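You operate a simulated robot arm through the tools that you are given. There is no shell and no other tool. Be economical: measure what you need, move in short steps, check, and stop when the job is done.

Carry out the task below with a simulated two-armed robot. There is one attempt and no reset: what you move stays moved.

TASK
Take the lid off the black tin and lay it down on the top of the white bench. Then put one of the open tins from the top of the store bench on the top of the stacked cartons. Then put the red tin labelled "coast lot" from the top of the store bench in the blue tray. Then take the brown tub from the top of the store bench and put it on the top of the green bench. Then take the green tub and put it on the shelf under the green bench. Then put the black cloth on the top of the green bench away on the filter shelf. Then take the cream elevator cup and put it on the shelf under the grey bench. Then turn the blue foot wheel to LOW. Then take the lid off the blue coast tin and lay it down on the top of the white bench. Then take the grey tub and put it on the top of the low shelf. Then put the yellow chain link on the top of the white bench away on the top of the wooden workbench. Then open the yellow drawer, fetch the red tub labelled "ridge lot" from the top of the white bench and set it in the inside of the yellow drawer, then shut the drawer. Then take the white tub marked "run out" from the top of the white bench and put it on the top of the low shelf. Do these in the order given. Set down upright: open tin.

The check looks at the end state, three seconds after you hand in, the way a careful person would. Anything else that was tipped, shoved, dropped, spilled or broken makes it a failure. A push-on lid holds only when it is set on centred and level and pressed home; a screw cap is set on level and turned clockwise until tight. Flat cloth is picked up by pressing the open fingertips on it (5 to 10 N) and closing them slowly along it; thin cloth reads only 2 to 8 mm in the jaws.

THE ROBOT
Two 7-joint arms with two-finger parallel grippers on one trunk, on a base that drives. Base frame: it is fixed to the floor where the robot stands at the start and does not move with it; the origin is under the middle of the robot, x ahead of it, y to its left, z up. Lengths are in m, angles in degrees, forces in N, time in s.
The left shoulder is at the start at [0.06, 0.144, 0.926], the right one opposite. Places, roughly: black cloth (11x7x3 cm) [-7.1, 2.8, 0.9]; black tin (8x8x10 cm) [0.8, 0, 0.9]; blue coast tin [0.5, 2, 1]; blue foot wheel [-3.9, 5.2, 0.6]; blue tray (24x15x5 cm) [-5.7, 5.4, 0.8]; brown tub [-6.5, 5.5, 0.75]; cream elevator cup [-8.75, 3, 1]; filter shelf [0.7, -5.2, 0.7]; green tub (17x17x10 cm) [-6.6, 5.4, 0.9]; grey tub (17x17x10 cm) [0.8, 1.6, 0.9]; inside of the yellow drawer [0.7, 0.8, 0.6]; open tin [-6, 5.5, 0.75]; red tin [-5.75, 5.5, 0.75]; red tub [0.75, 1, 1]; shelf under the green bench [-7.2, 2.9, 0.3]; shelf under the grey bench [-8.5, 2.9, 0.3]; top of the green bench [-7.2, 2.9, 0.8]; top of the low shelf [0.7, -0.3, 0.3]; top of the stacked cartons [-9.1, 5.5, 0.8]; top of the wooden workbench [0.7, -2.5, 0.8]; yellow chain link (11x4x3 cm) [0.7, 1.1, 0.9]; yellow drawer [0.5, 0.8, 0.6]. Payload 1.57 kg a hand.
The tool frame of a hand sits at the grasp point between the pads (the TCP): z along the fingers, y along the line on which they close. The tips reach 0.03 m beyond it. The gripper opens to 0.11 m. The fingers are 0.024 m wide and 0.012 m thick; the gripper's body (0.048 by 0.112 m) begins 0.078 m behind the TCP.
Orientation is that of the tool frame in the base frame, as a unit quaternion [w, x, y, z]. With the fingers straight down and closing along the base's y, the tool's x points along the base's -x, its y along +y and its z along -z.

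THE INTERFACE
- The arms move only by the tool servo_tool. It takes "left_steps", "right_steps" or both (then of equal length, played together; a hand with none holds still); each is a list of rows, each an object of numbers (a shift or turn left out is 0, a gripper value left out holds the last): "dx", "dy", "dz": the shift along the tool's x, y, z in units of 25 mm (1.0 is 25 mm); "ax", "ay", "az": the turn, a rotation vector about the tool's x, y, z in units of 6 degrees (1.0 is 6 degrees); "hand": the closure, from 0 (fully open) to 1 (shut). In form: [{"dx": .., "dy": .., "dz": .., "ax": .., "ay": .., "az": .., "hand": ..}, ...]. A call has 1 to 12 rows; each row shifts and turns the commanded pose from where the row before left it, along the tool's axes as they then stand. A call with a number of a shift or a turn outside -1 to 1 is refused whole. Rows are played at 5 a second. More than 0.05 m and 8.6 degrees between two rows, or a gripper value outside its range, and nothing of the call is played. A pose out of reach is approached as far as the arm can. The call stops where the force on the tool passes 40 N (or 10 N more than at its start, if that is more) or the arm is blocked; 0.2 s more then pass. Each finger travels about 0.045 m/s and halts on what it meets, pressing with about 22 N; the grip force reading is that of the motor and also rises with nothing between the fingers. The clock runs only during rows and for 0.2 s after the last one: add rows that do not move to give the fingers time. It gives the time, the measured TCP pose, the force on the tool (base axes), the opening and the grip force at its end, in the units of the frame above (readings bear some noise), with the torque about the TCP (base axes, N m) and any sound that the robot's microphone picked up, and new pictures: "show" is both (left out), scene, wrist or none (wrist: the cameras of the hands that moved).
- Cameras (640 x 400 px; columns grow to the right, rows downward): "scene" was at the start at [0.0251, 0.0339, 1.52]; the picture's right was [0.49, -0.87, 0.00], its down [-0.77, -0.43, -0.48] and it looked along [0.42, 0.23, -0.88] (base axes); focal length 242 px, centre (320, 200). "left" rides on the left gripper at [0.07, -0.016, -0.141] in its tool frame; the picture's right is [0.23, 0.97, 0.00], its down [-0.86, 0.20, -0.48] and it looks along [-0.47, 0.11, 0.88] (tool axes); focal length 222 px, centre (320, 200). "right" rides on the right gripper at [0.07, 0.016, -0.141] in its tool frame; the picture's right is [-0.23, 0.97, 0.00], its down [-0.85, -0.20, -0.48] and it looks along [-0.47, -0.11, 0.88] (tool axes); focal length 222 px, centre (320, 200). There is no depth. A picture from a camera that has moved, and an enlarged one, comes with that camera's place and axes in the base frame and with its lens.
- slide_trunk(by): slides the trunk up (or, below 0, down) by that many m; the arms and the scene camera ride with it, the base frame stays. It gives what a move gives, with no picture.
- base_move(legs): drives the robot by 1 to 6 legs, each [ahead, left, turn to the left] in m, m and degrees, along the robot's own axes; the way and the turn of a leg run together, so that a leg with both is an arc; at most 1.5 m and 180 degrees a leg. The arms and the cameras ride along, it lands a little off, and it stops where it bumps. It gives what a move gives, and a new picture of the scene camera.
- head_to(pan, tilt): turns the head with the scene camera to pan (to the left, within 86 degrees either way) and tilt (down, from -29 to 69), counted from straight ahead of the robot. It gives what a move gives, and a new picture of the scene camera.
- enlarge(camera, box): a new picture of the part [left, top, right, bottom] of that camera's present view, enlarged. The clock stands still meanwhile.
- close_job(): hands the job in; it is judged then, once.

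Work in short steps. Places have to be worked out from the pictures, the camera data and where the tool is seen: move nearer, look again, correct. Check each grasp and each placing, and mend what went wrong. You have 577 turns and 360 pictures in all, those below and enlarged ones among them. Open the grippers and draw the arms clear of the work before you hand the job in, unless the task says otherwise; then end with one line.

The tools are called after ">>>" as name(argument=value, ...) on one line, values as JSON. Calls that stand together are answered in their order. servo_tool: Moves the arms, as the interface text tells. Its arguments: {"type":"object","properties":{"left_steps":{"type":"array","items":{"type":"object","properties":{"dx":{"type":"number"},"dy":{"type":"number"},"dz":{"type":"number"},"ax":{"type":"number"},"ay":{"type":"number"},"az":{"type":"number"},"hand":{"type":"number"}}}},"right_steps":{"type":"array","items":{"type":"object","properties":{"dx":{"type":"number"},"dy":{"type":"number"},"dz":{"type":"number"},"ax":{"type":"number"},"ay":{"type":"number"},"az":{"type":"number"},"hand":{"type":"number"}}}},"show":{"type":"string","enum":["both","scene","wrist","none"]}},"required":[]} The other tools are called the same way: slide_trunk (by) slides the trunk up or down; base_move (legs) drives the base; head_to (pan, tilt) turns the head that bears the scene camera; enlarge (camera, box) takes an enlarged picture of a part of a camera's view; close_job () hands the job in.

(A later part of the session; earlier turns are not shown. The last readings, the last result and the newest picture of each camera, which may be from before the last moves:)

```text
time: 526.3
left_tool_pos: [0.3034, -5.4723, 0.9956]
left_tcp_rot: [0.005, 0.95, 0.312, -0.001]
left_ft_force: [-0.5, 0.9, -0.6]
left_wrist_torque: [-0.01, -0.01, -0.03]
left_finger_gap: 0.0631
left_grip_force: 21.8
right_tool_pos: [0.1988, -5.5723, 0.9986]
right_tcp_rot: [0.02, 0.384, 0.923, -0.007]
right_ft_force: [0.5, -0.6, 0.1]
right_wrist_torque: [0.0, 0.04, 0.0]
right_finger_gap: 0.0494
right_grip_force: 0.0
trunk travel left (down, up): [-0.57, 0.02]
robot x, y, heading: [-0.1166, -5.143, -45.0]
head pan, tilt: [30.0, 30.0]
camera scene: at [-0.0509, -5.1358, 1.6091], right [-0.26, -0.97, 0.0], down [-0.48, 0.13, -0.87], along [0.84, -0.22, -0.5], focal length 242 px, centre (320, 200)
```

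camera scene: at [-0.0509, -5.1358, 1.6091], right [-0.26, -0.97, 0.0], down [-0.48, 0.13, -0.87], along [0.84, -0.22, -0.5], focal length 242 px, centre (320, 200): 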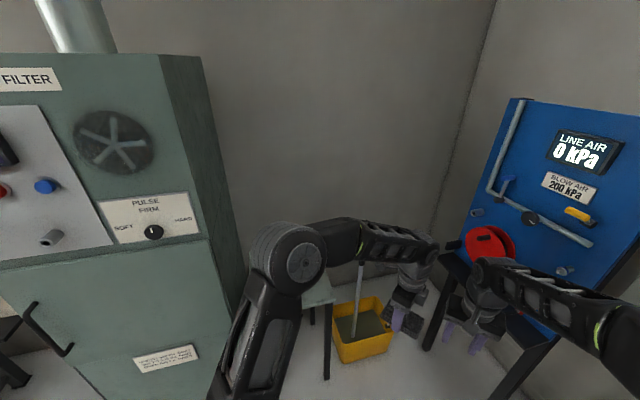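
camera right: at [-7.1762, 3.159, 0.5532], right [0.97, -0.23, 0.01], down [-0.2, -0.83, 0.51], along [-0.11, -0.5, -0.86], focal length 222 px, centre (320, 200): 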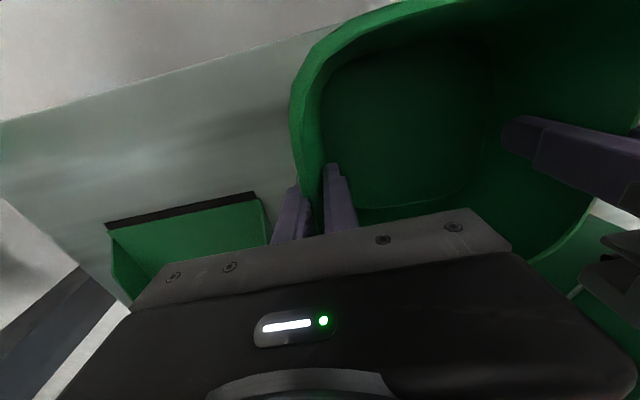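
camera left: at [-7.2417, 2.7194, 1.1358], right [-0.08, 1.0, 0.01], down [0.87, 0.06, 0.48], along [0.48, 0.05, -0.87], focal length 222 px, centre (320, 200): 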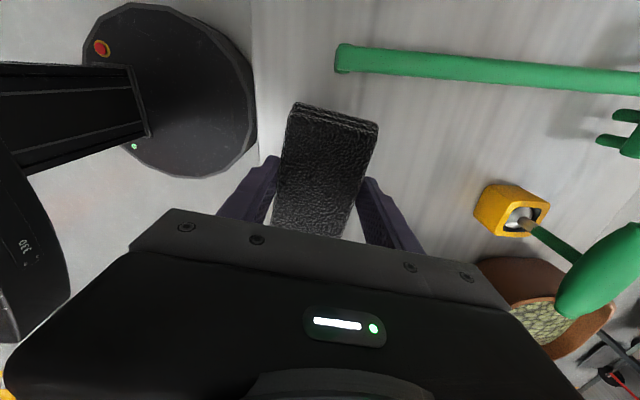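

Shelf is right next to the cabinet (about x 0.6+, y −5.0…−5.38). I turn east and shift right a little.

>>> base_move(legs=[[-0.15, -0.12, 0], [0, 0, 45]])

>>> head_to(pan=0, tilt=40)

```text
time: 530.0
left_tool_pos: [0.2282, -5.049, 0.9945]
left_tcp_rot: [0.005, 0.756, 0.655, 0.002]
left_ft_force: [-1.5, 0.0, -0.1]
left_wrist_torque: [0.01, -0.02, 0.01]
left_finger_gap: 0.0632
left_grip_force: 21.8
right_tool_pos: [0.2255, -5.1935, 0.9978]
right_tcp_rot: [0.021, -0.003, 1.0, 0.002]
right_ft_force: [-0.2, -0.7, -0.4]
right_wrist_torque: [-0.01, -0.03, -0.03]
right_finger_gap: 0.0492
right_grip_force: 0.1
trunk travel left (down, up): [-0.57, 0.02]
robot x, y, heading: [-0.3057, -5.1156, 0.4]
head pan, tilt: [30.0, 30.0]
camera scene: at [-0.2593, -5.0675, 1.6087], right [0.51, -0.86, 0.0], down [-0.43, -0.25, -0.87], along [0.75, 0.44, -0.5], focal length 242 px, centre (320, 200)
```

scene: 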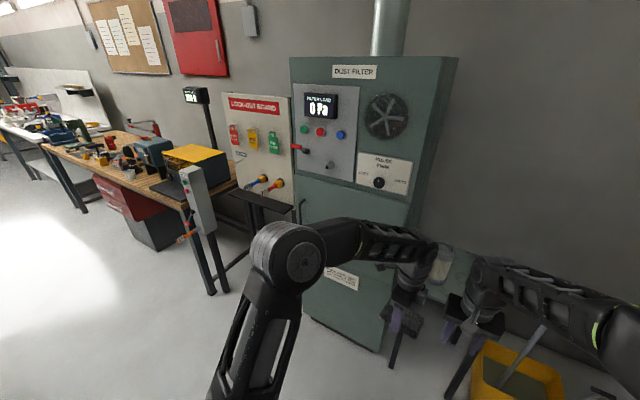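

```text
time: 530.9
left_tool_pos: [0.2271, -5.048, 0.9952]
left_tcp_rot: [0.005, 0.756, 0.654, 0.003]
left_ft_force: [0.4, -0.1, -0.3]
left_wrist_torque: [-0.01, 0.01, -0.04]
left_finger_gap: 0.063
left_grip_force: 22.1
right_tool_pos: [0.2258, -5.193, 0.998]
right_tcp_rot: [0.021, -0.004, 1.0, 0.002]
right_ft_force: [0.1, -0.3, 0.5]
right_wrist_torque: [0.04, -0.01, 0.02]
right_finger_gap: 0.0496
right_grip_force: 0.1
trunk travel left (down, up): [-0.57, 0.02]
robot x, y, heading: [-0.3047, -5.1147, 0.7]
head pan, tilt: [0.0, 40.0]
camera scene: at [-0.2522, -5.1127, 1.5934], right [0.01, -1.0, 0.0], down [-0.64, -0.01, -0.77], along [0.77, 0.01, -0.64], focal length 242 px, centre (320, 200)
```

scene: 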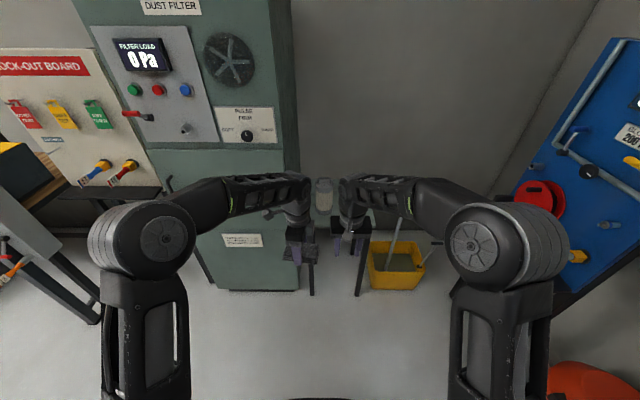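

My hands hide the shelf; I move the right hand aside and raise my view.

>>> servo_tool(right_steps=[{"dy": -1}, {"dy": -1}, {"dy": -1}, {"dy": -1}, {"dy": -1}, {"dy": -1}, {"dy": -1}, {"dy": -1}], left_steps=[{"dx": -1}, {"dx": -1}, {"dx": -1}, {"dx": -1}, {"dx": -1}, {}, {}, {}], show="none")

>>> enlarge(camera="scene", box=[180, 140, 460, 320])

```text
time: 532.7
left_tool_pos: [0.2089, -5.1749, 0.9931]
left_tcp_rot: [0.004, 0.756, 0.655, 0.003]
left_ft_force: [0.2, -0.7, 0.2]
left_wrist_torque: [0.02, 0.02, 0.0]
left_finger_gap: 0.0631
left_grip_force: 21.5
right_tool_pos: [0.2268, -5.397, 1.0008]
right_tcp_rot: [0.021, -0.004, 1.0, 0.002]
right_ft_force: [0.1, 0.5, -0.1]
right_wrist_torque: [0.02, -0.02, -0.02]
right_finger_gap: 0.0496
right_grip_force: 0.1
trunk travel left (down, up): [-0.57, 0.02]
robot x, y, heading: [-0.306, -5.1174, 0.2]
head pan, tilt: [0.0, 40.0]
```

```text
2.22 times, centred on (320, 230) of scene
camera zoom: at [-0.2522, -5.1133, 1.5934], right [0.01, -1.0, 0.0], down [-0.64, -0.01, -0.77], along [0.77, 0.01, -0.64], focal length 538 px, centre (320, 133)
```

zoom: 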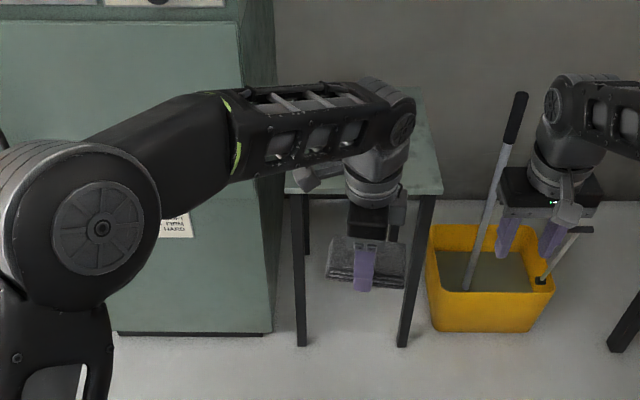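

Shelf spans x 0.61–0.99, y −5.02…−5.41, with a jar on the left-back. The mop handle stands near my right hand's path, so I retract the right hand first, then drive ahead.

>>> servo_tool(right_steps=[{"dx": 1, "dz": -0.6}, {"dx": 1, "dz": -0.6}, {"dx": 1, "dz": -0.6}, {"dx": 1, "dz": -0.6}, {"dx": 1, "dz": -0.6}, {"dx": 1}, {"dx": 1}, {"dx": 1}], show="none")

>>> base_move(legs=[[0.32, 0, 0]])

>>> head_to(pan=-5, tilt=50)

```text
time: 534.5
left_tool_pos: [0.2095, -5.174, 0.9931]
left_tcp_rot: [0.006, 0.756, 0.655, 0.002]
left_ft_force: [-0.3, 0.5, -0.3]
left_wrist_torque: [-0.01, -0.01, -0.01]
left_finger_gap: 0.063
left_grip_force: 21.9
right_tool_pos: [0.0251, -5.3946, 1.0639]
right_tcp_rot: [0.021, -0.005, 1.0, 0.001]
right_ft_force: [0.1, 0.2, -0.1]
right_wrist_torque: [0.01, 0.0, -0.01]
right_finger_gap: 0.0496
right_grip_force: 0.0
trunk travel left (down, up): [-0.57, 0.02]
robot x, y, heading: [-0.305, -5.1123, 0.6]
head pan, tilt: [0.0, 40.0]
```

```text
time: 536.7
left_tool_pos: [0.5305, -5.1709, 0.9925]
left_tcp_rot: [0.004, 0.756, 0.654, 0.001]
left_ft_force: [0.2, 0.6, -0.6]
left_wrist_torque: [-0.02, 0.03, 0.0]
left_finger_gap: 0.0633
left_grip_force: 22.0
right_tool_pos: [0.345, -5.3918, 1.0643]
right_tcp_rot: [0.019, -0.003, 1.0, 0.003]
right_ft_force: [0.5, -0.5, 0.2]
right_wrist_torque: [-0.01, 0.01, -0.02]
right_finger_gap: 0.0496
right_grip_force: 0.0
trunk travel left (down, up): [-0.57, 0.02]
robot x, y, heading: [0.0146, -5.1155, 0.4]
head pan, tilt: [0.0, 40.0]
camera scene: at [0.0694, -5.1102, 1.5933], right [0.01, -1.0, 0.0], down [-0.64, -0.01, -0.77], along [0.77, 0.01, -0.64], focal length 242 px, centre (320, 200)
```

scene: 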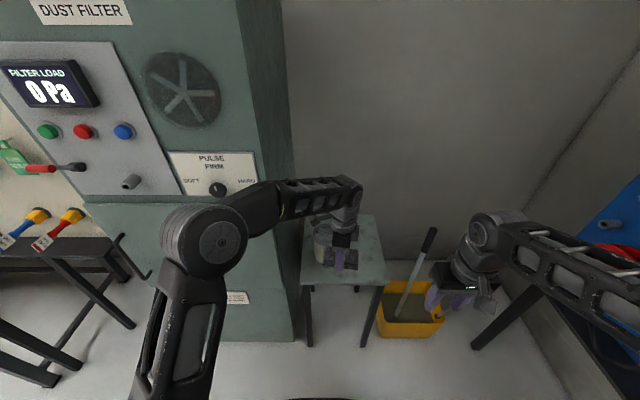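

```text
time: 537.4
left_tool_pos: [0.53, -5.1715, 0.993]
left_tcp_rot: [0.005, 0.757, 0.654, 0.002]
left_ft_force: [-0.3, -0.8, -0.9]
left_wrist_torque: [0.0, 0.02, -0.01]
left_finger_gap: 0.0631
left_grip_force: 22.2
right_tool_pos: [0.3454, -5.3925, 1.063]
right_tcp_rot: [0.021, -0.004, 1.0, 0.003]
right_ft_force: [0.2, 0.3, 0.3]
right_wrist_torque: [0.0, 0.0, 0.02]
right_finger_gap: 0.0492
right_grip_force: 0.0
trunk travel left (down, up): [-0.57, 0.02]
robot x, y, heading: [0.0145, -5.1129, 0.6]
head pan, tilt: [-5.0, 50.0]
camera scene: at [0.0598, -5.1169, 1.5793], right [-0.08, -1.0, 0.0], down [-0.76, 0.06, -0.64], along [0.64, -0.05, -0.77], focal length 242 px, centre (320, 200)
```

scene: 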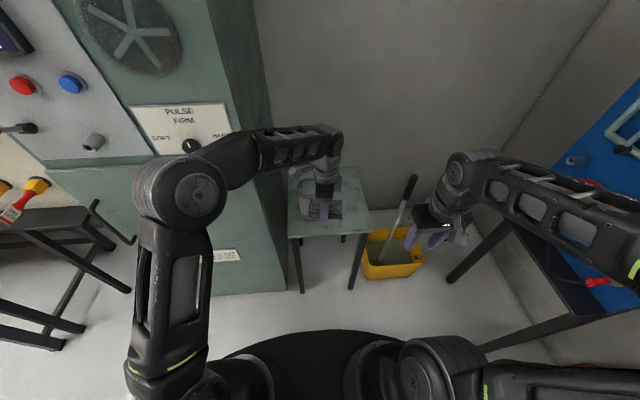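

Jar sits at the shelf's left rear. I move the cloth to the right-front part, around (0.72, −5.28).

>>> servo_tool(left_steps=[{"dx": -0.9}, {"dx": -0.9}, {"dx": -0.9}, {"dx": -0.9}, {"dy": 1}, {"dy": 1}, {"dy": 1}, {"dy": 1}, {"dy": 1}, {"dy": 1}, {"dy": 1}, {"dy": 1}], show="both")

```text
time: 540.0
left_tool_pos: [0.579, -5.2691, 0.9952]
left_tcp_rot: [0.006, 0.756, 0.654, 0.002]
left_ft_force: [0.0, 0.1, -0.1]
left_wrist_torque: [0.0, -0.02, -0.01]
left_finger_gap: 0.0634
left_grip_force: 22.5
left hand out of reach, approached as far as the arm can: row 7, 8, 9, 10, 11, 12
right_tool_pos: [0.3453, -5.3929, 1.0636]
right_tcp_rot: [0.02, -0.003, 1.0, 0.003]
right_ft_force: [-0.1, -0.3, 0.3]
right_wrist_torque: [-0.02, 0.02, -0.01]
right_finger_gap: 0.0495
right_grip_force: 0.2
trunk travel left (down, up): [-0.57, 0.02]
robot x, y, heading: [0.0152, -5.1109, 0.4]
head pan, tilt: [-5.0, 50.0]
camera scene: at [0.06, -5.117, 1.5792], right [-0.08, -1.0, 0.0], down [-0.76, 0.06, -0.64], along [0.64, -0.05, -0.77], focal length 242 px, centre (320, 200)
camera left: at [0.5717, -5.1979, 1.136], right [1.0, 0.08, 0.01], down [0.07, -0.87, 0.48], along [0.05, -0.48, -0.88], focal length 222 px, centre (320, 200)
```

scene: 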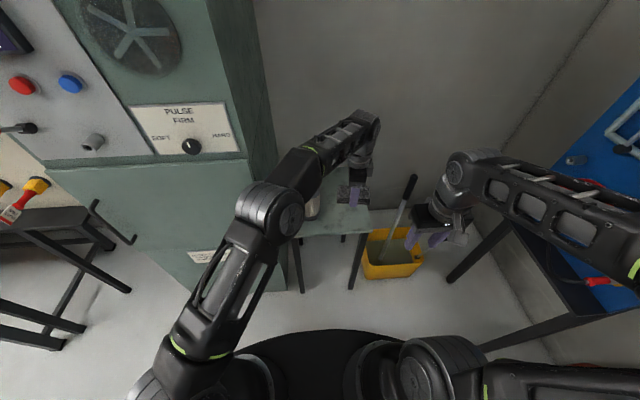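
left: 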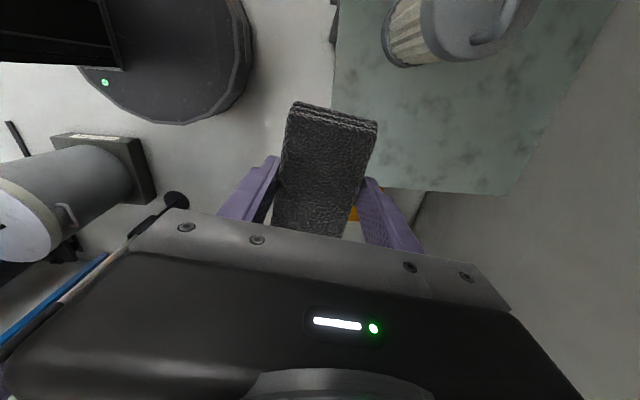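

Out of reach; I drive 0.17 m further ahead.

>>> base_move(legs=[[0.17, 0, 0]])

>>> servo_tool(left_steps=[{"dx": -0.3}, {"dz": 1}, {"dz": 1}, {"dz": 1}, {}], show="both")

```text
time: 541.4
left_tool_pos: [0.7502, -5.2709, 0.9949]
left_tcp_rot: [0.004, 0.758, 0.652, 0.002]
left_ft_force: [1.5, -0.1, -0.4]
left_wrist_torque: [-0.02, 0.0, 0.01]
left_finger_gap: 0.0632
left_grip_force: 22.0
right_tool_pos: [0.5142, -5.393, 1.0634]
right_tcp_rot: [0.02, -0.002, 1.0, 0.002]
right_ft_force: [0.3, -0.1, -0.1]
right_wrist_torque: [0.0, 0.0, 0.02]
right_finger_gap: 0.0494
right_grip_force: 0.1
trunk travel left (down, up): [-0.57, 0.02]
robot x, y, heading: [0.1845, -5.1118, 0.3]
head pan, tilt: [-5.0, 50.0]
camera scene: at [0.2314, -5.1162, 1.5792], right [-0.08, -1.0, 0.0], down [-0.76, 0.06, -0.64], along [0.64, -0.05, -0.77], focal length 242 px, centre (320, 200)
```

scene: 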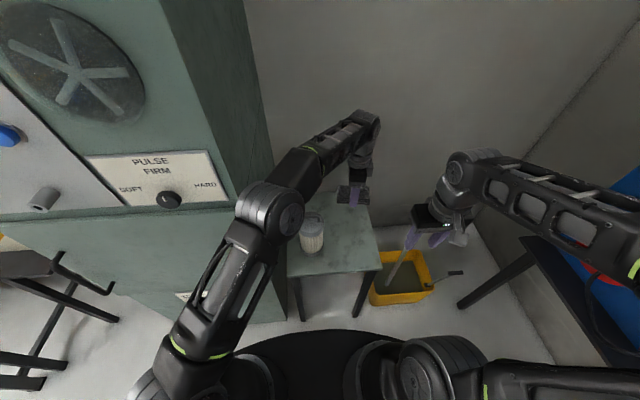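

```text
time: 542.6
left_tool_pos: [0.75, -5.2797, 0.9174]
left_tcp_rot: [0.004, 0.758, 0.652, 0.003]
left_ft_force: [-0.3, -0.3, -0.3]
left_wrist_torque: [0.0, 0.0, -0.01]
left_finger_gap: 0.0631
left_grip_force: 21.7
right_tool_pos: [0.5121, -5.3931, 1.0634]
right_tcp_rot: [0.021, -0.001, 1.0, 0.003]
right_ft_force: [-0.4, -0.6, -0.1]
right_wrist_torque: [0.03, -0.02, -0.01]
right_finger_gap: 0.0495
right_grip_force: 0.1
trunk travel left (down, up): [-0.57, 0.02]
robot x, y, heading: [0.1862, -5.1143, 0.2]
head pan, tilt: [-5.0, 50.0]
camera scene: at [0.2294, -5.1163, 1.5793], right [-0.08, -1.0, 0.0], down [-0.76, 0.06, -0.64], along [0.64, -0.05, -0.77], focal length 242 px, centre (320, 200)
camera left: at [0.7423, -5.208, 1.0583], right [1.0, 0.08, 0.01], down [0.07, -0.87, 0.48], along [0.05, -0.48, -0.88], focal length 222 px, centre (320, 200)
```

scene: 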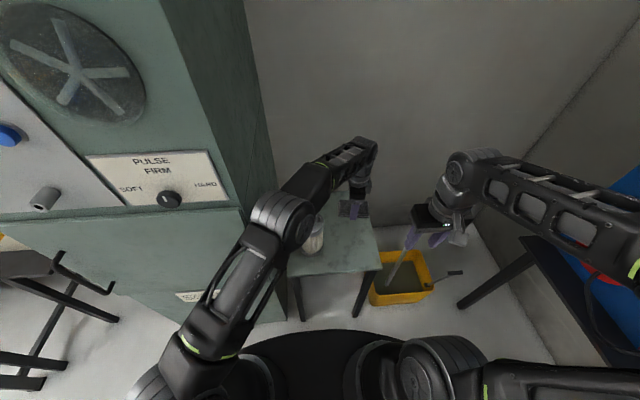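
left: 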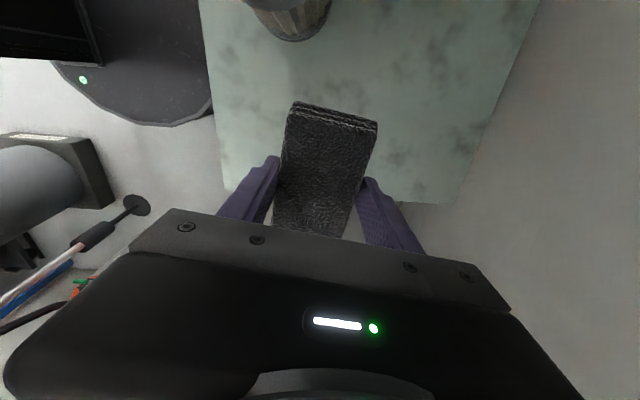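

Position is fine between jar and edge. I lower to the shelf.

>>> servo_tool(left_steps=[{"dz": 1}, {"dz": 1}, {"dz": 1}, {"dz": 1}, {"dz": 1}, {"dz": 1}, {"dz": 0.4}, {"dz": 0.2}, {"dz": 0.2}, {"dz": 0.2}, {"dz": 0.2}], show="none")

```text
time: 544.9
left_tool_pos: [0.7499, -5.2793, 0.7508]
left_tcp_rot: [0.005, 0.758, 0.653, 0.003]
left_ft_force: [-9.5, 5.2, 18.8]
left_wrist_torque: [0.24, 0.86, -0.07]
left_finger_gap: 0.0632
left_grip_force: 21.9
right_tool_pos: [0.512, -5.392, 1.0648]
right_tcp_rot: [0.022, -0.001, 1.0, 0.002]
right_ft_force: [0.5, 0.3, -0.2]
right_wrist_torque: [-0.04, 0.02, -0.06]
right_finger_gap: 0.0492
right_grip_force: 0.2
trunk travel left (down, up): [-0.57, 0.02]
robot x, y, heading: [0.1865, -5.1113, 0.4]
head pan, tilt: [-5.0, 50.0]
stopped in row 11 (left hand): the force on the tool passed its limit (the readings are from after the stop); the commanded pose is now the measured one
```

Contact at z=0.751. I release and rise.

>>> servo_tool(left_steps=[{"dz": -0.1}, {"hand": 0.2}, {}, {}, {"dz": -1}, {"dz": -1}, {"dz": -1}, {"dz": -1}, {"dz": -1}, {"dz": -1}, {"dz": -1}, {"dz": -1}], show="both")

```text
time: 547.5
left_tool_pos: [0.7509, -5.2808, 0.9516]
left_tcp_rot: [0.007, 0.758, 0.653, 0.002]
left_ft_force: [0.9, -0.1, -0.2]
left_wrist_torque: [0.0, 0.04, 0.01]
left_finger_gap: 0.0882
left_grip_force: 0.1
right_tool_pos: [0.5119, -5.3931, 1.064]
right_tcp_rot: [0.021, -0.002, 1.0, 0.003]
right_ft_force: [-0.1, 0.0, -0.2]
right_wrist_torque: [-0.03, -0.04, -0.02]
right_finger_gap: 0.0495
right_grip_force: 0.1
trunk travel left (down, up): [-0.57, 0.02]
robot x, y, heading: [0.1846, -5.1078, 0.1]
head pan, tilt: [-5.0, 50.0]
camera scene: at [0.2294, -5.116, 1.5792], right [-0.08, -1.0, 0.0], down [-0.76, 0.06, -0.64], along [0.64, -0.05, -0.77], focal length 242 px, centre (320, 200)
camera left: at [0.7428, -5.2088, 1.0928], right [1.0, 0.08, 0.01], down [0.06, -0.87, 0.48], along [0.05, -0.48, -0.87], focal length 222 px, centre (320, 200)
```

scene: 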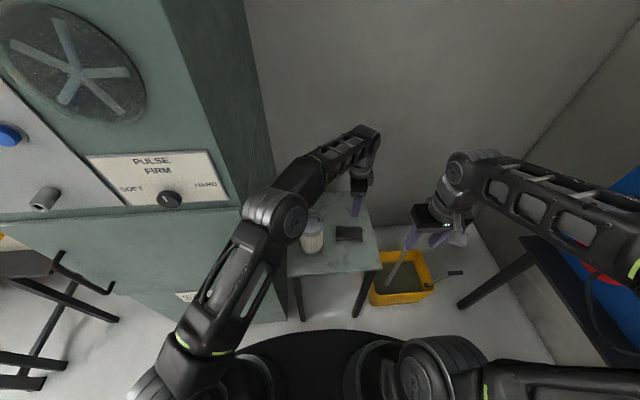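
left: 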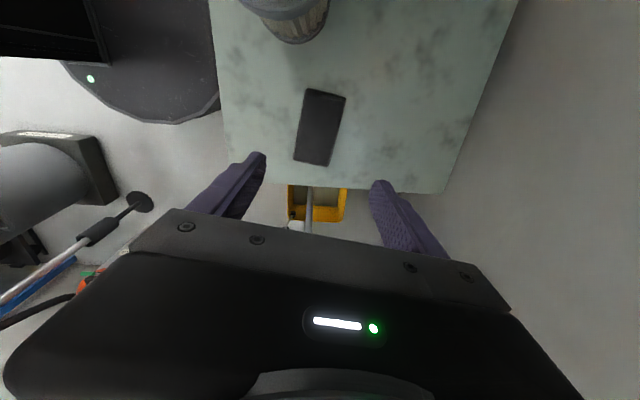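

Cloth lies on the filter shelf. I back off, restore the left hand's orientation, and drive back west.

>>> servo_tool(left_steps=[{"dz": -1}, {"dz": -1}, {"dy": -1}, {"dy": -1}, {"dy": -1}, {"dy": -1}, {"hand": 0}], show="none")

>>> base_move(legs=[[-0.45, 0, 0]])

>>> servo_tool(left_steps=[{"az": -1}, {"az": -1}, {"az": -1}, {"az": -1}, {"az": -1}, {"az": -1}, {"az": -1}, {"az": -1}, {"az": -1}, {"az": -1}, {"az": -1}, {"az": -1}], show="none")

>>> servo_tool(left_steps=[{"az": -1}, {"az": -1}, {"az": -1}, {"az": -1}, {"az": -0.5, "dy": 0.5}, {"dy": 1}, {"dy": 1}, {}], right_steps=[{"dx": -1}, {"dx": -1}, {"dx": -1}, {"dx": -1}, {"dy": 1}, {"dy": 1}, {"dy": 1}, {"hand": 0}], show="none")

```text
time: 549.1
left_tool_pos: [0.6508, -5.2655, 0.9895]
left_tcp_rot: [0.007, 0.758, 0.653, 0.003]
left_ft_force: [-0.5, -0.3, 0.3]
left_wrist_torque: [-0.02, 0.03, -0.02]
left_finger_gap: 0.1099
left_grip_force: 0.1
left hand out of reach, approached as far as the arm can: row 2
right_tool_pos: [0.5129, -5.3943, 1.0644]
right_tcp_rot: [0.021, -0.001, 1.0, 0.002]
right_ft_force: [-0.6, -0.9, 0.4]
right_wrist_torque: [-0.02, 0.03, -0.02]
right_finger_gap: 0.0496
right_grip_force: 0.0
trunk travel left (down, up): [-0.57, 0.02]
robot x, y, heading: [0.1862, -5.1102, 0.2]
head pan, tilt: [-5.0, 50.0]
```

```text
time: 551.8
left_tool_pos: [0.2028, -5.2672, 0.9893]
left_tcp_rot: [0.007, 0.757, 0.653, 0.003]
left_ft_force: [-0.4, -0.3, -0.2]
left_wrist_torque: [0.01, -0.01, 0.0]
left_finger_gap: 0.1103
left_grip_force: 0.0
right_tool_pos: [0.0638, -5.3945, 1.0642]
right_tcp_rot: [0.021, -0.002, 1.0, 0.003]
right_ft_force: [0.4, -0.6, -0.4]
right_wrist_torque: [0.03, -0.01, -0.05]
right_finger_gap: 0.0494
right_grip_force: 0.1
trunk travel left (down, up): [-0.57, 0.02]
robot x, y, heading: [-0.2623, -5.1127, 0.3]
head pan, tilt: [-5.0, 50.0]
camera scene: at [-0.2192, -5.1181, 1.5793], right [-0.08, -1.0, 0.0], down [-0.76, 0.06, -0.64], along [0.64, -0.05, -0.77], focal length 242 px, centre (320, 200)
```

scene: 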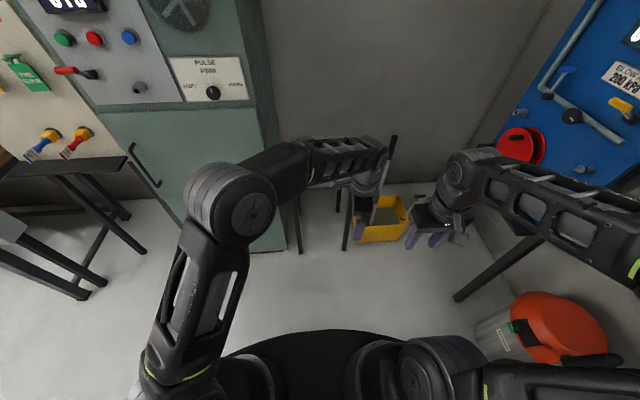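

```text
time: 554.4
left_tool_pos: [0.2025, -5.2675, 0.9888]
left_tcp_rot: [0.006, 0.228, 0.974, -0.002]
left_ft_force: [0.3, -0.1, 0.0]
left_wrist_torque: [-0.01, 0.0, -0.02]
left_finger_gap: 0.1099
left_grip_force: 0.1
right_tool_pos: [0.0652, -5.3951, 1.0648]
right_tcp_rot: [0.021, -0.001, 1.0, 0.003]
right_ft_force: [-0.8, 0.7, -0.1]
right_wrist_torque: [0.02, 0.0, 0.0]
right_finger_gap: 0.0495
right_grip_force: 0.0
trunk travel left (down, up): [-0.57, 0.02]
robot x, y, heading: [-0.2644, -5.1096, 0.3]
head pan, tilt: [-5.0, 50.0]
```

```text
time: 556.2
left_tool_pos: [0.2026, -5.2073, 0.988]
left_tcp_rot: [0.007, -0.006, 1.0, -0.002]
left_ft_force: [-0.1, 0.0, 0.1]
left_wrist_torque: [0.01, -0.03, 0.0]
left_finger_gap: 0.1101
left_grip_force: 0.0
right_tool_pos: [0.1648, -5.32, 1.0668]
right_tcp_rot: [0.021, -0.002, 1.0, 0.003]
right_ft_force: [-0.5, -0.1, 0.1]
right_wrist_torque: [-0.02, -0.01, 0.0]
right_finger_gap: 0.0836
right_grip_force: 0.2
trunk travel left (down, up): [-0.57, 0.02]
robot x, y, heading: [-0.2618, -5.1148, 0.1]
head pan, tilt: [-5.0, 50.0]
```

I spread the hands a little and strafe back north along the aisle.

>>> servo_tool(left_steps=[{"dy": 1, "dx": -1}, {"dy": 1, "dx": -1}, {"dy": 1, "dx": -1}, {"dy": 1, "dx": -0.5}, {"dy": 1}, {"dy": 1}, {"dy": 1}, {"dy": 1}], show="none")

>>> base_move(legs=[[0, 1.4, 0], [0, 1.4, 0], [0, 1.4, 0], [-0.5, 0.5, 0]])

>>> base_move(legs=[[0, 0, 90], [0, 0, 90], [1.3, -0.3, 0], [1.3, -0.3, 0], [1.3, -0.3, 0], [0.9, -0.2, 0]])

```text
time: 558.0
left_tool_pos: [0.2889, -5.0033, 0.988]
left_tcp_rot: [0.006, -0.005, 1.0, -0.002]
left_ft_force: [-0.8, -0.6, -0.4]
left_wrist_torque: [-0.01, -0.02, 0.02]
left_finger_gap: 0.1103
left_grip_force: 0.0
right_tool_pos: [0.1642, -5.3216, 1.0672]
right_tcp_rot: [0.021, -0.002, 1.0, 0.002]
right_ft_force: [0.0, 0.9, 0.2]
right_wrist_torque: [0.01, -0.01, 0.04]
right_finger_gap: 0.11
right_grip_force: 0.1
trunk travel left (down, up): [-0.57, 0.02]
robot x, y, heading: [-0.2661, -5.117, 0.4]
head pan, tilt: [-5.0, 50.0]
```

```text
time: 581.4
left_tool_pos: [-0.2901, -0.3579, 0.9884]
left_tcp_rot: [0.007, -0.015, 1.0, -0.003]
left_ft_force: [-0.7, 1.0, -0.1]
left_wrist_torque: [0.0, -0.03, -0.01]
left_finger_gap: 0.11
left_grip_force: 0.0
right_tool_pos: [-0.4074, -0.6767, 1.0677]
right_tcp_rot: [0.021, -0.013, 1.0, 0.002]
right_ft_force: [0.4, 0.4, 1.1]
right_wrist_torque: [-0.02, -0.03, 0.02]
right_finger_gap: 0.1102
right_grip_force: 0.0
trunk travel left (down, up): [-0.57, 0.02]
robot x, y, heading: [-0.8396, -0.4799, 1.6]
head pan, tilt: [-5.0, 50.0]
camera scene: at [-0.7943, -0.4827, 1.5793], right [-0.06, -1.0, 0.0], down [-0.76, 0.04, -0.64], along [0.64, -0.04, -0.77], focal length 242 px, centre (320, 200)
```

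scene: 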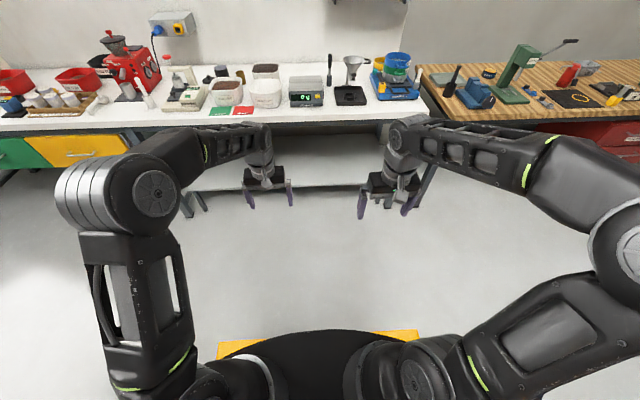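

```text
time: 613.0
left_tool_pos: [-6.2532, 0.678, 0.9877]
left_tcp_rot: [-0.004, 1.0, 0.001, -0.006]
left_ft_force: [-1.1, -0.3, -0.2]
left_wrist_torque: [0.0, -0.02, 0.03]
left_finger_gap: 0.1097
left_grip_force: 0.1
right_tool_pos: [-6.1238, 0.9924, 1.0656]
right_tcp_rot: [0.003, 1.0, -0.003, -0.021]
right_ft_force: [-0.2, -0.2, -0.6]
right_wrist_torque: [0.01, -0.01, -0.01]
right_finger_gap: 0.1098
right_grip_force: 0.0
trunk travel left (down, up): [-0.57, 0.02]
robot x, y, heading: [-5.6993, 0.7783, 180.0]
head pan, tilt: [-5.0, 50.0]
camera scene: at [-5.7477, 0.7901, 1.5792], right [0.09, 1.0, 0.0], down [0.76, -0.07, -0.64], along [-0.64, 0.06, -0.77], focal length 242 px, centre (320, 200)
```

scene: 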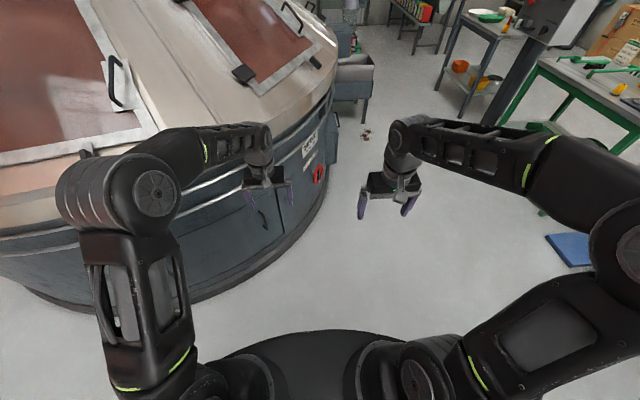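

I strafe north to the bench aisle, then go west to the grey bench and face it.

>>> base_move(legs=[[0, -1.2, 0], [1.4, 0, 0], [1.4, 0, 0], [0.2, 0, 0], [0, 0, -90]])

>>> head_to(pan=0, tilt=45)

```text
time: 637.5
left_tool_pos: [-8.766, 2.6398, 0.988]
left_tcp_rot: [0.006, -0.69, 0.724, 0.002]
left_ft_force: [-0.4, -0.3, 0.1]
left_wrist_torque: [0.01, 0.01, 0.01]
left_finger_gap: 0.1101
left_grip_force: 0.0
right_tool_pos: [-8.4574, 2.4957, 1.067]
right_tcp_rot: [0.014, -0.687, 0.726, 0.016]
right_ft_force: [0.0, 0.5, -0.3]
right_wrist_torque: [0.0, 0.0, 0.0]
right_finger_gap: 0.1101
right_grip_force: 0.1
trunk travel left (down, up): [-0.57, 0.02]
robot x, y, heading: [-8.689, 2.0834, 87.0]
head pan, tilt: [-5.0, 50.0]
camera scene: at [-8.6814, 2.1308, 1.5792], right [0.99, -0.14, 0.0], down [-0.11, -0.76, -0.64], along [0.09, 0.64, -0.77], focal length 242 px, centre (320, 200)
```

scene: 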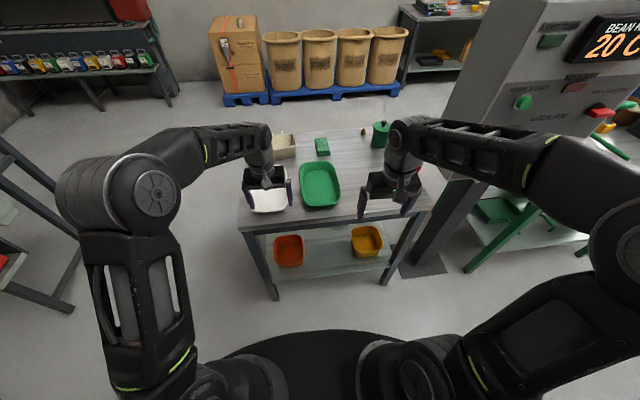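

```text
time: 638.1
left_tool_pos: [-8.765, 2.6404, 0.9889]
left_tcp_rot: [0.006, -0.69, 0.723, 0.002]
left_ft_force: [-0.5, 1.1, -0.6]
left_wrist_torque: [-0.01, 0.02, 0.0]
left_finger_gap: 0.1101
left_grip_force: 0.1
right_tool_pos: [-8.4571, 2.4977, 1.0658]
right_tcp_rot: [0.014, -0.687, 0.726, 0.017]
right_ft_force: [-0.7, -0.2, 0.3]
right_wrist_torque: [0.0, 0.02, -0.01]
right_finger_gap: 0.1102
right_grip_force: 0.0
trunk travel left (down, up): [-0.57, 0.02]
robot x, y, heading: [-8.6899, 2.0851, 87.2]
head pan, tilt: [0.0, 45.0]
camera scene: at [-8.688, 2.1358, 1.5861], right [1.0, -0.05, 0.0], down [-0.04, -0.71, -0.71], along [0.04, 0.71, -0.71], focal length 242 px, centre (320, 200)
```

scene: 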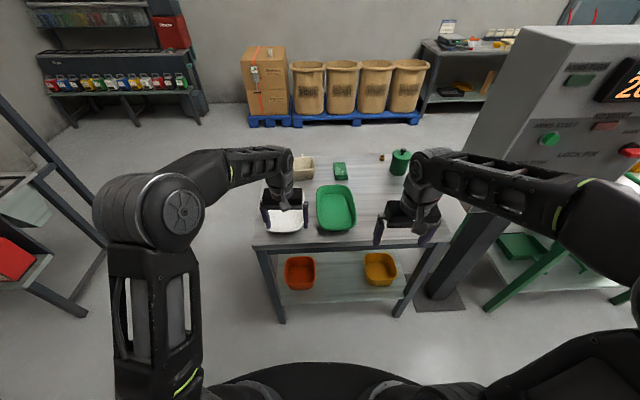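

I zoom in on the cup and the shelf below.

>>> enlarge(camera="scene", box=[230, 130, 470, 330])

```text
2.00 times, centred on (350, 230) of scene
camera zoom: at [-8.688, 2.1358, 1.5861], right [1.0, -0.05, 0.0], down [-0.04, -0.71, -0.71], along [0.04, 0.71, -0.71], focal length 484 px, centre (260, 140)
```

zoom: 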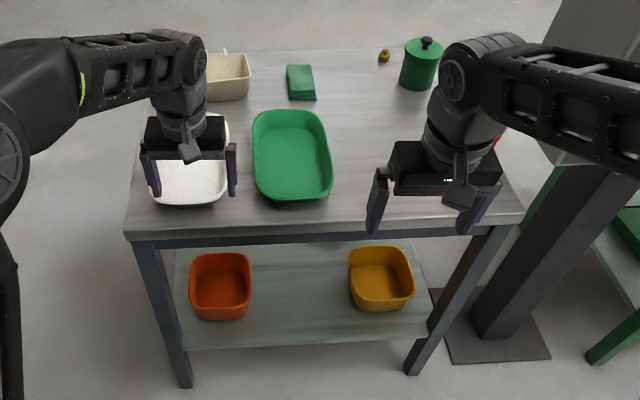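

The cup stands at the rear; it's better reached from the north side. I drive around the bench's west end.

>>> base_move(legs=[[0, 0.85, 3], [1.2, 0, 0], [0.95, 0, 0], [0, 0, -90], [0, 0, -90], [0, 0.75, 0]])

>>> head_to(pan=0, tilt=40)

```text
time: 664.4
left_tool_pos: [-8.6437, 3.732, 0.9881]
left_tcp_rot: [0.002, 0.702, 0.712, -0.006]
left_ft_force: [0.1, -0.5, 0.2]
left_wrist_torque: [0.0, 0.01, -0.02]
left_finger_gap: 0.1101
left_grip_force: 0.0
right_tool_pos: [-8.9608, 3.8563, 1.0669]
right_tcp_rot: [0.017, 0.704, 0.71, -0.013]
right_ft_force: [0.2, -0.2, 0.4]
right_wrist_torque: [0.02, -0.04, 0.03]
right_finger_gap: 0.1099
right_grip_force: 0.0
trunk travel left (down, up): [-0.57, 0.02]
robot x, y, heading: [-8.7554, 4.2841, -89.7]
head pan, tilt: [0.0, 45.0]
camera scene: at [-8.7562, 4.2344, 1.5861], right [-1.0, -0.01, 0.0], down [-0.01, 0.71, -0.71], along [0.01, -0.71, -0.71], focal length 242 px, centre (320, 200)
```

scene: 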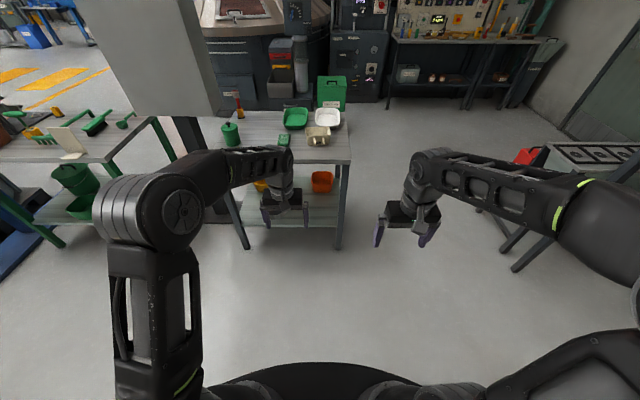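

```text
time: 665.0
left_tool_pos: [-8.6451, 3.7316, 0.9888]
left_tcp_rot: [0.002, 0.703, 0.712, -0.006]
left_ft_force: [-0.7, -0.5, 0.7]
left_wrist_torque: [-0.02, 0.02, -0.02]
left_finger_gap: 0.1098
left_grip_force: 0.0
right_tool_pos: [-8.962, 3.8557, 1.0675]
right_tcp_rot: [0.017, 0.704, 0.709, -0.013]
right_ft_force: [-0.3, 0.3, -0.3]
right_wrist_torque: [0.0, -0.02, -0.02]
right_finger_gap: 0.11
right_grip_force: 0.0
trunk travel left (down, up): [-0.57, 0.02]
robot x, y, heading: [-8.7537, 4.282, -89.4]
head pan, tilt: [0.0, 40.0]
camera scene: at [-8.7569, 4.2307, 1.5934], right [-1.0, -0.01, 0.0], down [-0.01, 0.64, -0.77], along [0.01, -0.77, -0.64], focal length 242 px, centre (320, 200)
```

scene: 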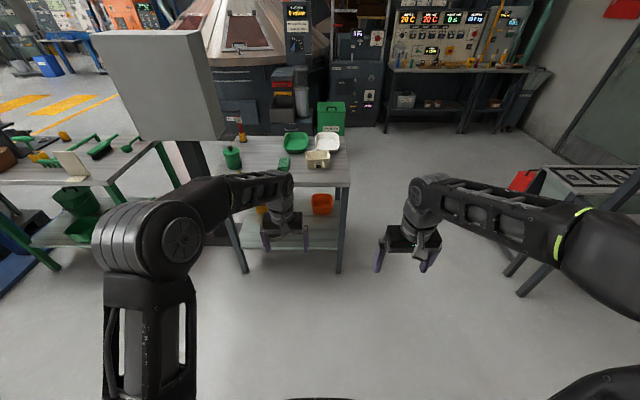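

I zoom in.

>>> enlarge(camera="scene", box=[200, 120, 380, 260])

```text
2.86 times, centred on (290, 190) of scene
camera zoom: at [-8.7569, 4.2307, 1.5934], right [-1.0, -0.01, 0.0], down [-0.01, 0.64, -0.77], along [0.01, -0.77, -0.64], focal length 692 px, centre (406, 229)
```

zoom: 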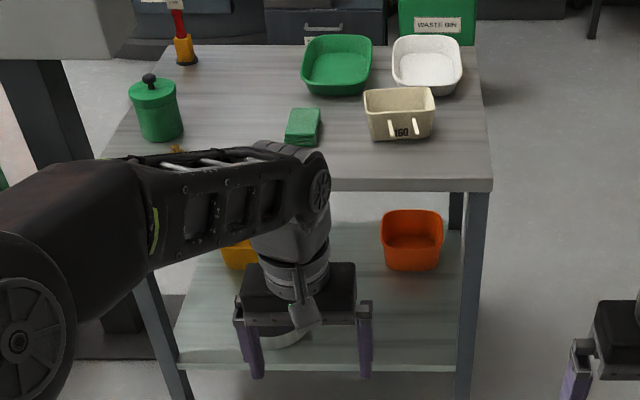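

The cup (≈14 cm wide) stands at about (−8.73, 3.02). The shelf is free in front of the orange bin. I move up for a wrist view with the left hand.

>>> base_move(legs=[[0, -0.15, 0], [0.55, 0, 0]])

>>> servo_tool(left_steps=[{"dy": 1}, {"dy": 0.8}, {}], show="both")

```text
time: 669.1
left_tool_pos: [-8.7799, 3.2022, 0.9881]
left_tcp_rot: [0.002, 0.696, 0.718, -0.006]
left_ft_force: [0.8, -0.3, -0.5]
left_wrist_torque: [0.01, 0.02, 0.01]
left_finger_gap: 0.11
left_grip_force: 0.1
right_tool_pos: [-9.0999, 3.3206, 1.0664]
right_tcp_rot: [0.017, 0.699, 0.715, -0.012]
right_ft_force: [0.3, 0.0, -0.2]
right_wrist_torque: [0.04, 0.02, -0.01]
right_finger_gap: 0.1099
right_grip_force: 0.0
trunk travel left (down, up): [-0.57, 0.02]
robot x, y, heading: [-8.9006, 3.7531, -88.4]
head pan, tilt: [0.0, 40.0]
camera scene: at [-8.8998, 3.699, 1.5934], right [-1.0, -0.02, 0.0], down [-0.02, 0.64, -0.77], along [0.02, -0.77, -0.64], focal length 242 px, centre (320, 200)
```

scene: 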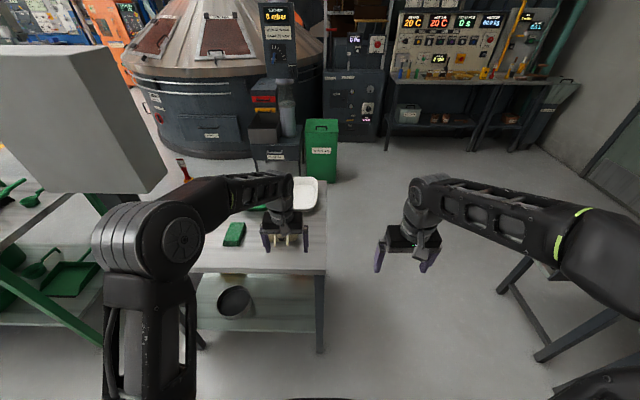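

```text
time: 669.9
left_tool_pos: [-8.7341, 3.2034, 0.9864]
left_tcp_rot: [0.003, 0.697, 0.717, -0.006]
left_ft_force: [-0.5, -0.1, -0.2]
left_wrist_torque: [-0.03, 0.0, 0.01]
left_finger_gap: 0.1099
left_grip_force: 0.0
right_tool_pos: [-9.0997, 3.3217, 1.0659]
right_tcp_rot: [0.017, 0.698, 0.716, -0.013]
right_ft_force: [-0.4, -0.7, 0.0]
right_wrist_torque: [0.02, -0.02, 0.02]
right_finger_gap: 0.11
right_grip_force: 0.1
trunk travel left (down, up): [-0.57, 0.02]
robot x, y, heading: [-8.9013, 3.7538, -88.5]
head pan, tilt: [0.0, 40.0]
camera scene: at [-8.8998, 3.6997, 1.5934], right [-1.0, -0.02, 0.0], down [-0.02, 0.64, -0.77], along [0.02, -0.77, -0.64], focal length 242 px, centre (320, 200)
camera left: at [-8.7522, 3.2731, 1.1276], right [0.97, 0.26, -0.01], down [0.23, -0.84, 0.49], along [0.12, -0.47, -0.87], focal length 222 px, centre (320, 200)
```

scene: 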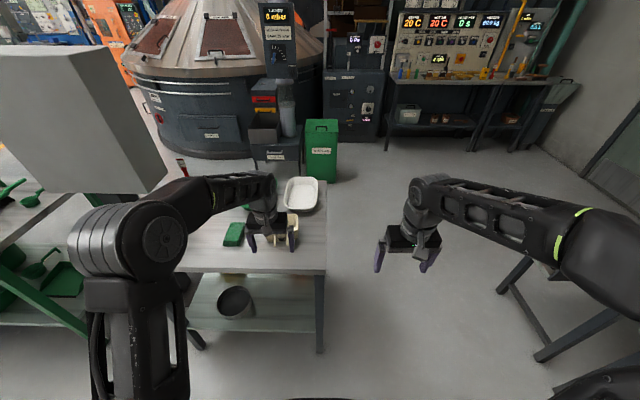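
left: 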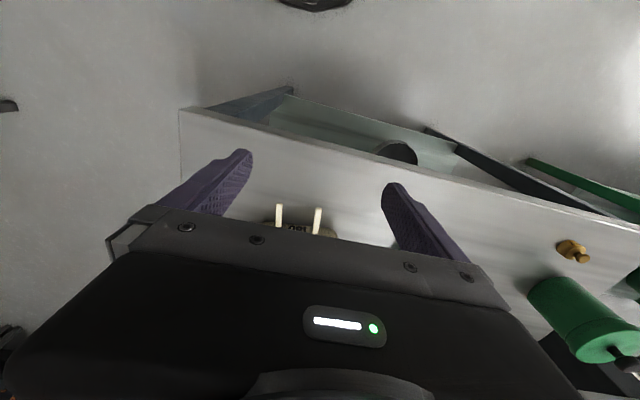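

The cup's prongs face me. I advance the hand 0.12 m to look on top of it.

>>> servo_tool(left_steps=[{"dx": -1, "dz": -0.3}, {"dx": -1}, {"dx": -1}, {"dx": -1}, {"dx": -1}, {}], show="both")

```text
time: 671.3
left_tool_pos: [-8.7302, 3.0802, 0.9973]
left_tcp_rot: [0.002, 0.697, 0.717, -0.006]
left_ft_force: [0.4, -0.5, -0.2]
left_wrist_torque: [0.0, -0.01, -0.05]
left_finger_gap: 0.1101
left_grip_force: 0.1
right_tool_pos: [-9.0992, 3.3219, 1.0669]
right_tcp_rot: [0.017, 0.698, 0.716, -0.013]
right_ft_force: [0.2, 0.3, 0.0]
right_wrist_torque: [-0.02, 0.0, -0.01]
right_finger_gap: 0.11
right_grip_force: 0.1
trunk travel left (down, up): [-0.57, 0.02]
robot x, y, heading: [-8.9008, 3.7517, -88.6]
head pan, tilt: [0.0, 40.0]
camera scene: at [-8.8997, 3.7005, 1.5934], right [-1.0, -0.02, 0.0], down [-0.02, 0.64, -0.77], along [0.02, -0.77, -0.64], focal length 242 px, centre (320, 200)
camera left: at [-8.7477, 3.1498, 1.1376], right [0.97, 0.26, -0.01], down [0.23, -0.84, 0.49], along [0.12, -0.47, -0.87], focal length 222 px, centre (320, 200)
```

scene: 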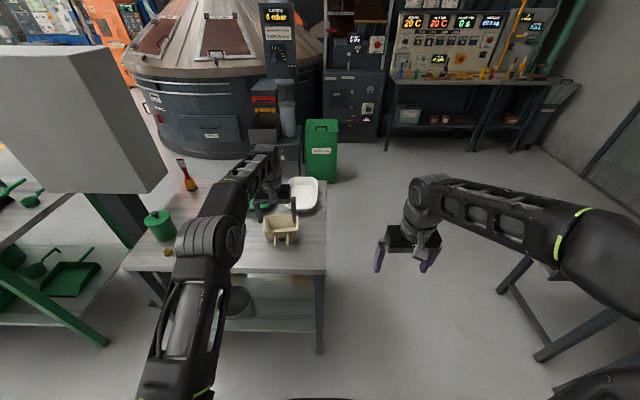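
left: 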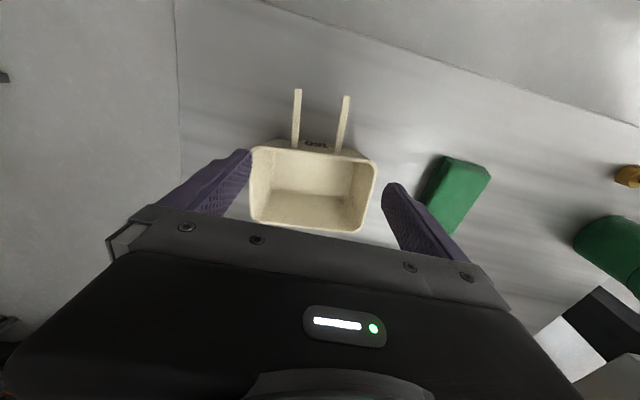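

The cup is ≈13.7 × 8.5 cm with two prongs on the near side. I rotate the left gripper ~80° to grip across the 8.5 cm, one finger between the prongs.

>>> servo_tool(left_steps=[{"az": 1}, {"az": 1}, {"az": 1}, {"az": 1}, {"az": 1}, {"az": 1}, {"az": 1}, {"az": 1}, {"az": 1}, {"az": 1}, {"az": 1}, {"az": 1}], show="none")

>>> servo_tool(left_steps=[{"az": 0.8}, {"az": 0.5}, {"dy": 0.9}, {"dy": 0.9}, {}], show="both")

```text
time: 673.9
left_tool_pos: [-8.7322, 3.0795, 0.9968]
left_tcp_rot: [0.006, 0.985, 0.17, -0.003]
left_ft_force: [0.3, -0.2, 0.4]
left_wrist_torque: [0.02, -0.02, 0.02]
left_finger_gap: 0.1103
left_grip_force: 0.0
right_tool_pos: [-9.099, 3.3225, 1.0658]
right_tcp_rot: [0.016, 0.699, 0.715, -0.012]
right_ft_force: [0.1, -0.1, -0.6]
right_wrist_torque: [0.02, 0.02, 0.01]
right_finger_gap: 0.1099
right_grip_force: 0.0
trunk travel left (down, up): [-0.57, 0.02]
robot x, y, heading: [-8.9001, 3.7532, -88.6]
head pan, tilt: [0.0, 40.0]
```

```text
time: 675.1
left_tool_pos: [-8.7315, 3.0801, 0.9965]
left_tcp_rot: [0.006, 0.995, 0.104, -0.002]
left_ft_force: [-0.6, 0.0, 0.4]
left_wrist_torque: [-0.04, -0.02, 0.01]
left_finger_gap: 0.1101
left_grip_force: 0.1
left hand out of reach, approached as far as the arm can: row 3, 4
right_tool_pos: [-9.0991, 3.3216, 1.066]
right_tcp_rot: [0.017, 0.699, 0.715, -0.012]
right_ft_force: [-0.4, -0.7, -0.3]
right_wrist_torque: [-0.03, -0.04, -0.04]
right_finger_gap: 0.1101
right_grip_force: 0.1
trunk travel left (down, up): [-0.57, 0.02]
robot x, y, heading: [-8.8983, 3.7553, -88.6]
head pan, tilt: [0.0, 40.0]
camera scene: at [-8.8998, 3.6998, 1.5934], right [-1.0, -0.02, 0.0], down [-0.02, 0.64, -0.77], along [0.02, -0.77, -0.64], focal length 242 px, centre (320, 200)
camera left: at [-8.6653, 3.1098, 1.1372], right [0.42, -0.91, 0.01], down [-0.79, -0.36, 0.49], along [-0.44, -0.21, -0.87], focal length 222 px, centre (320, 200)
```

scene: 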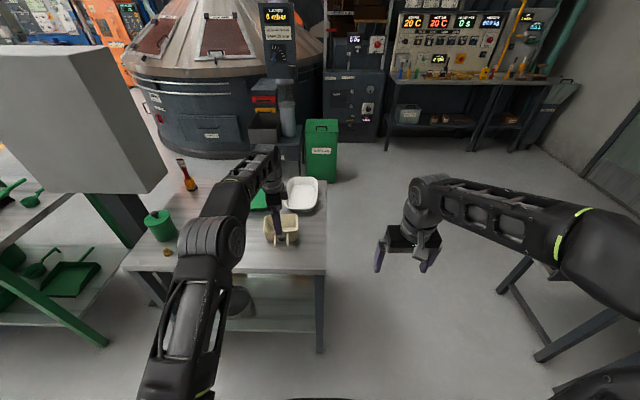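
left: 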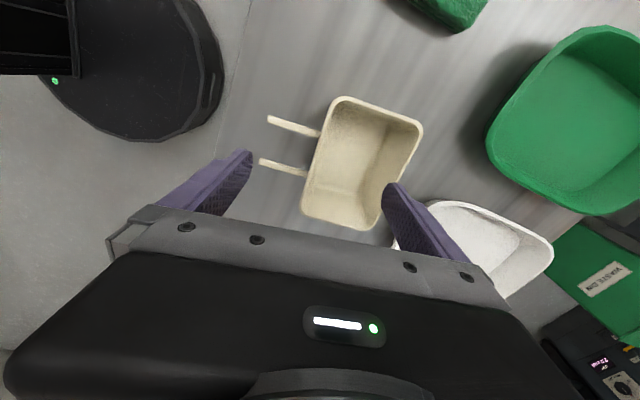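

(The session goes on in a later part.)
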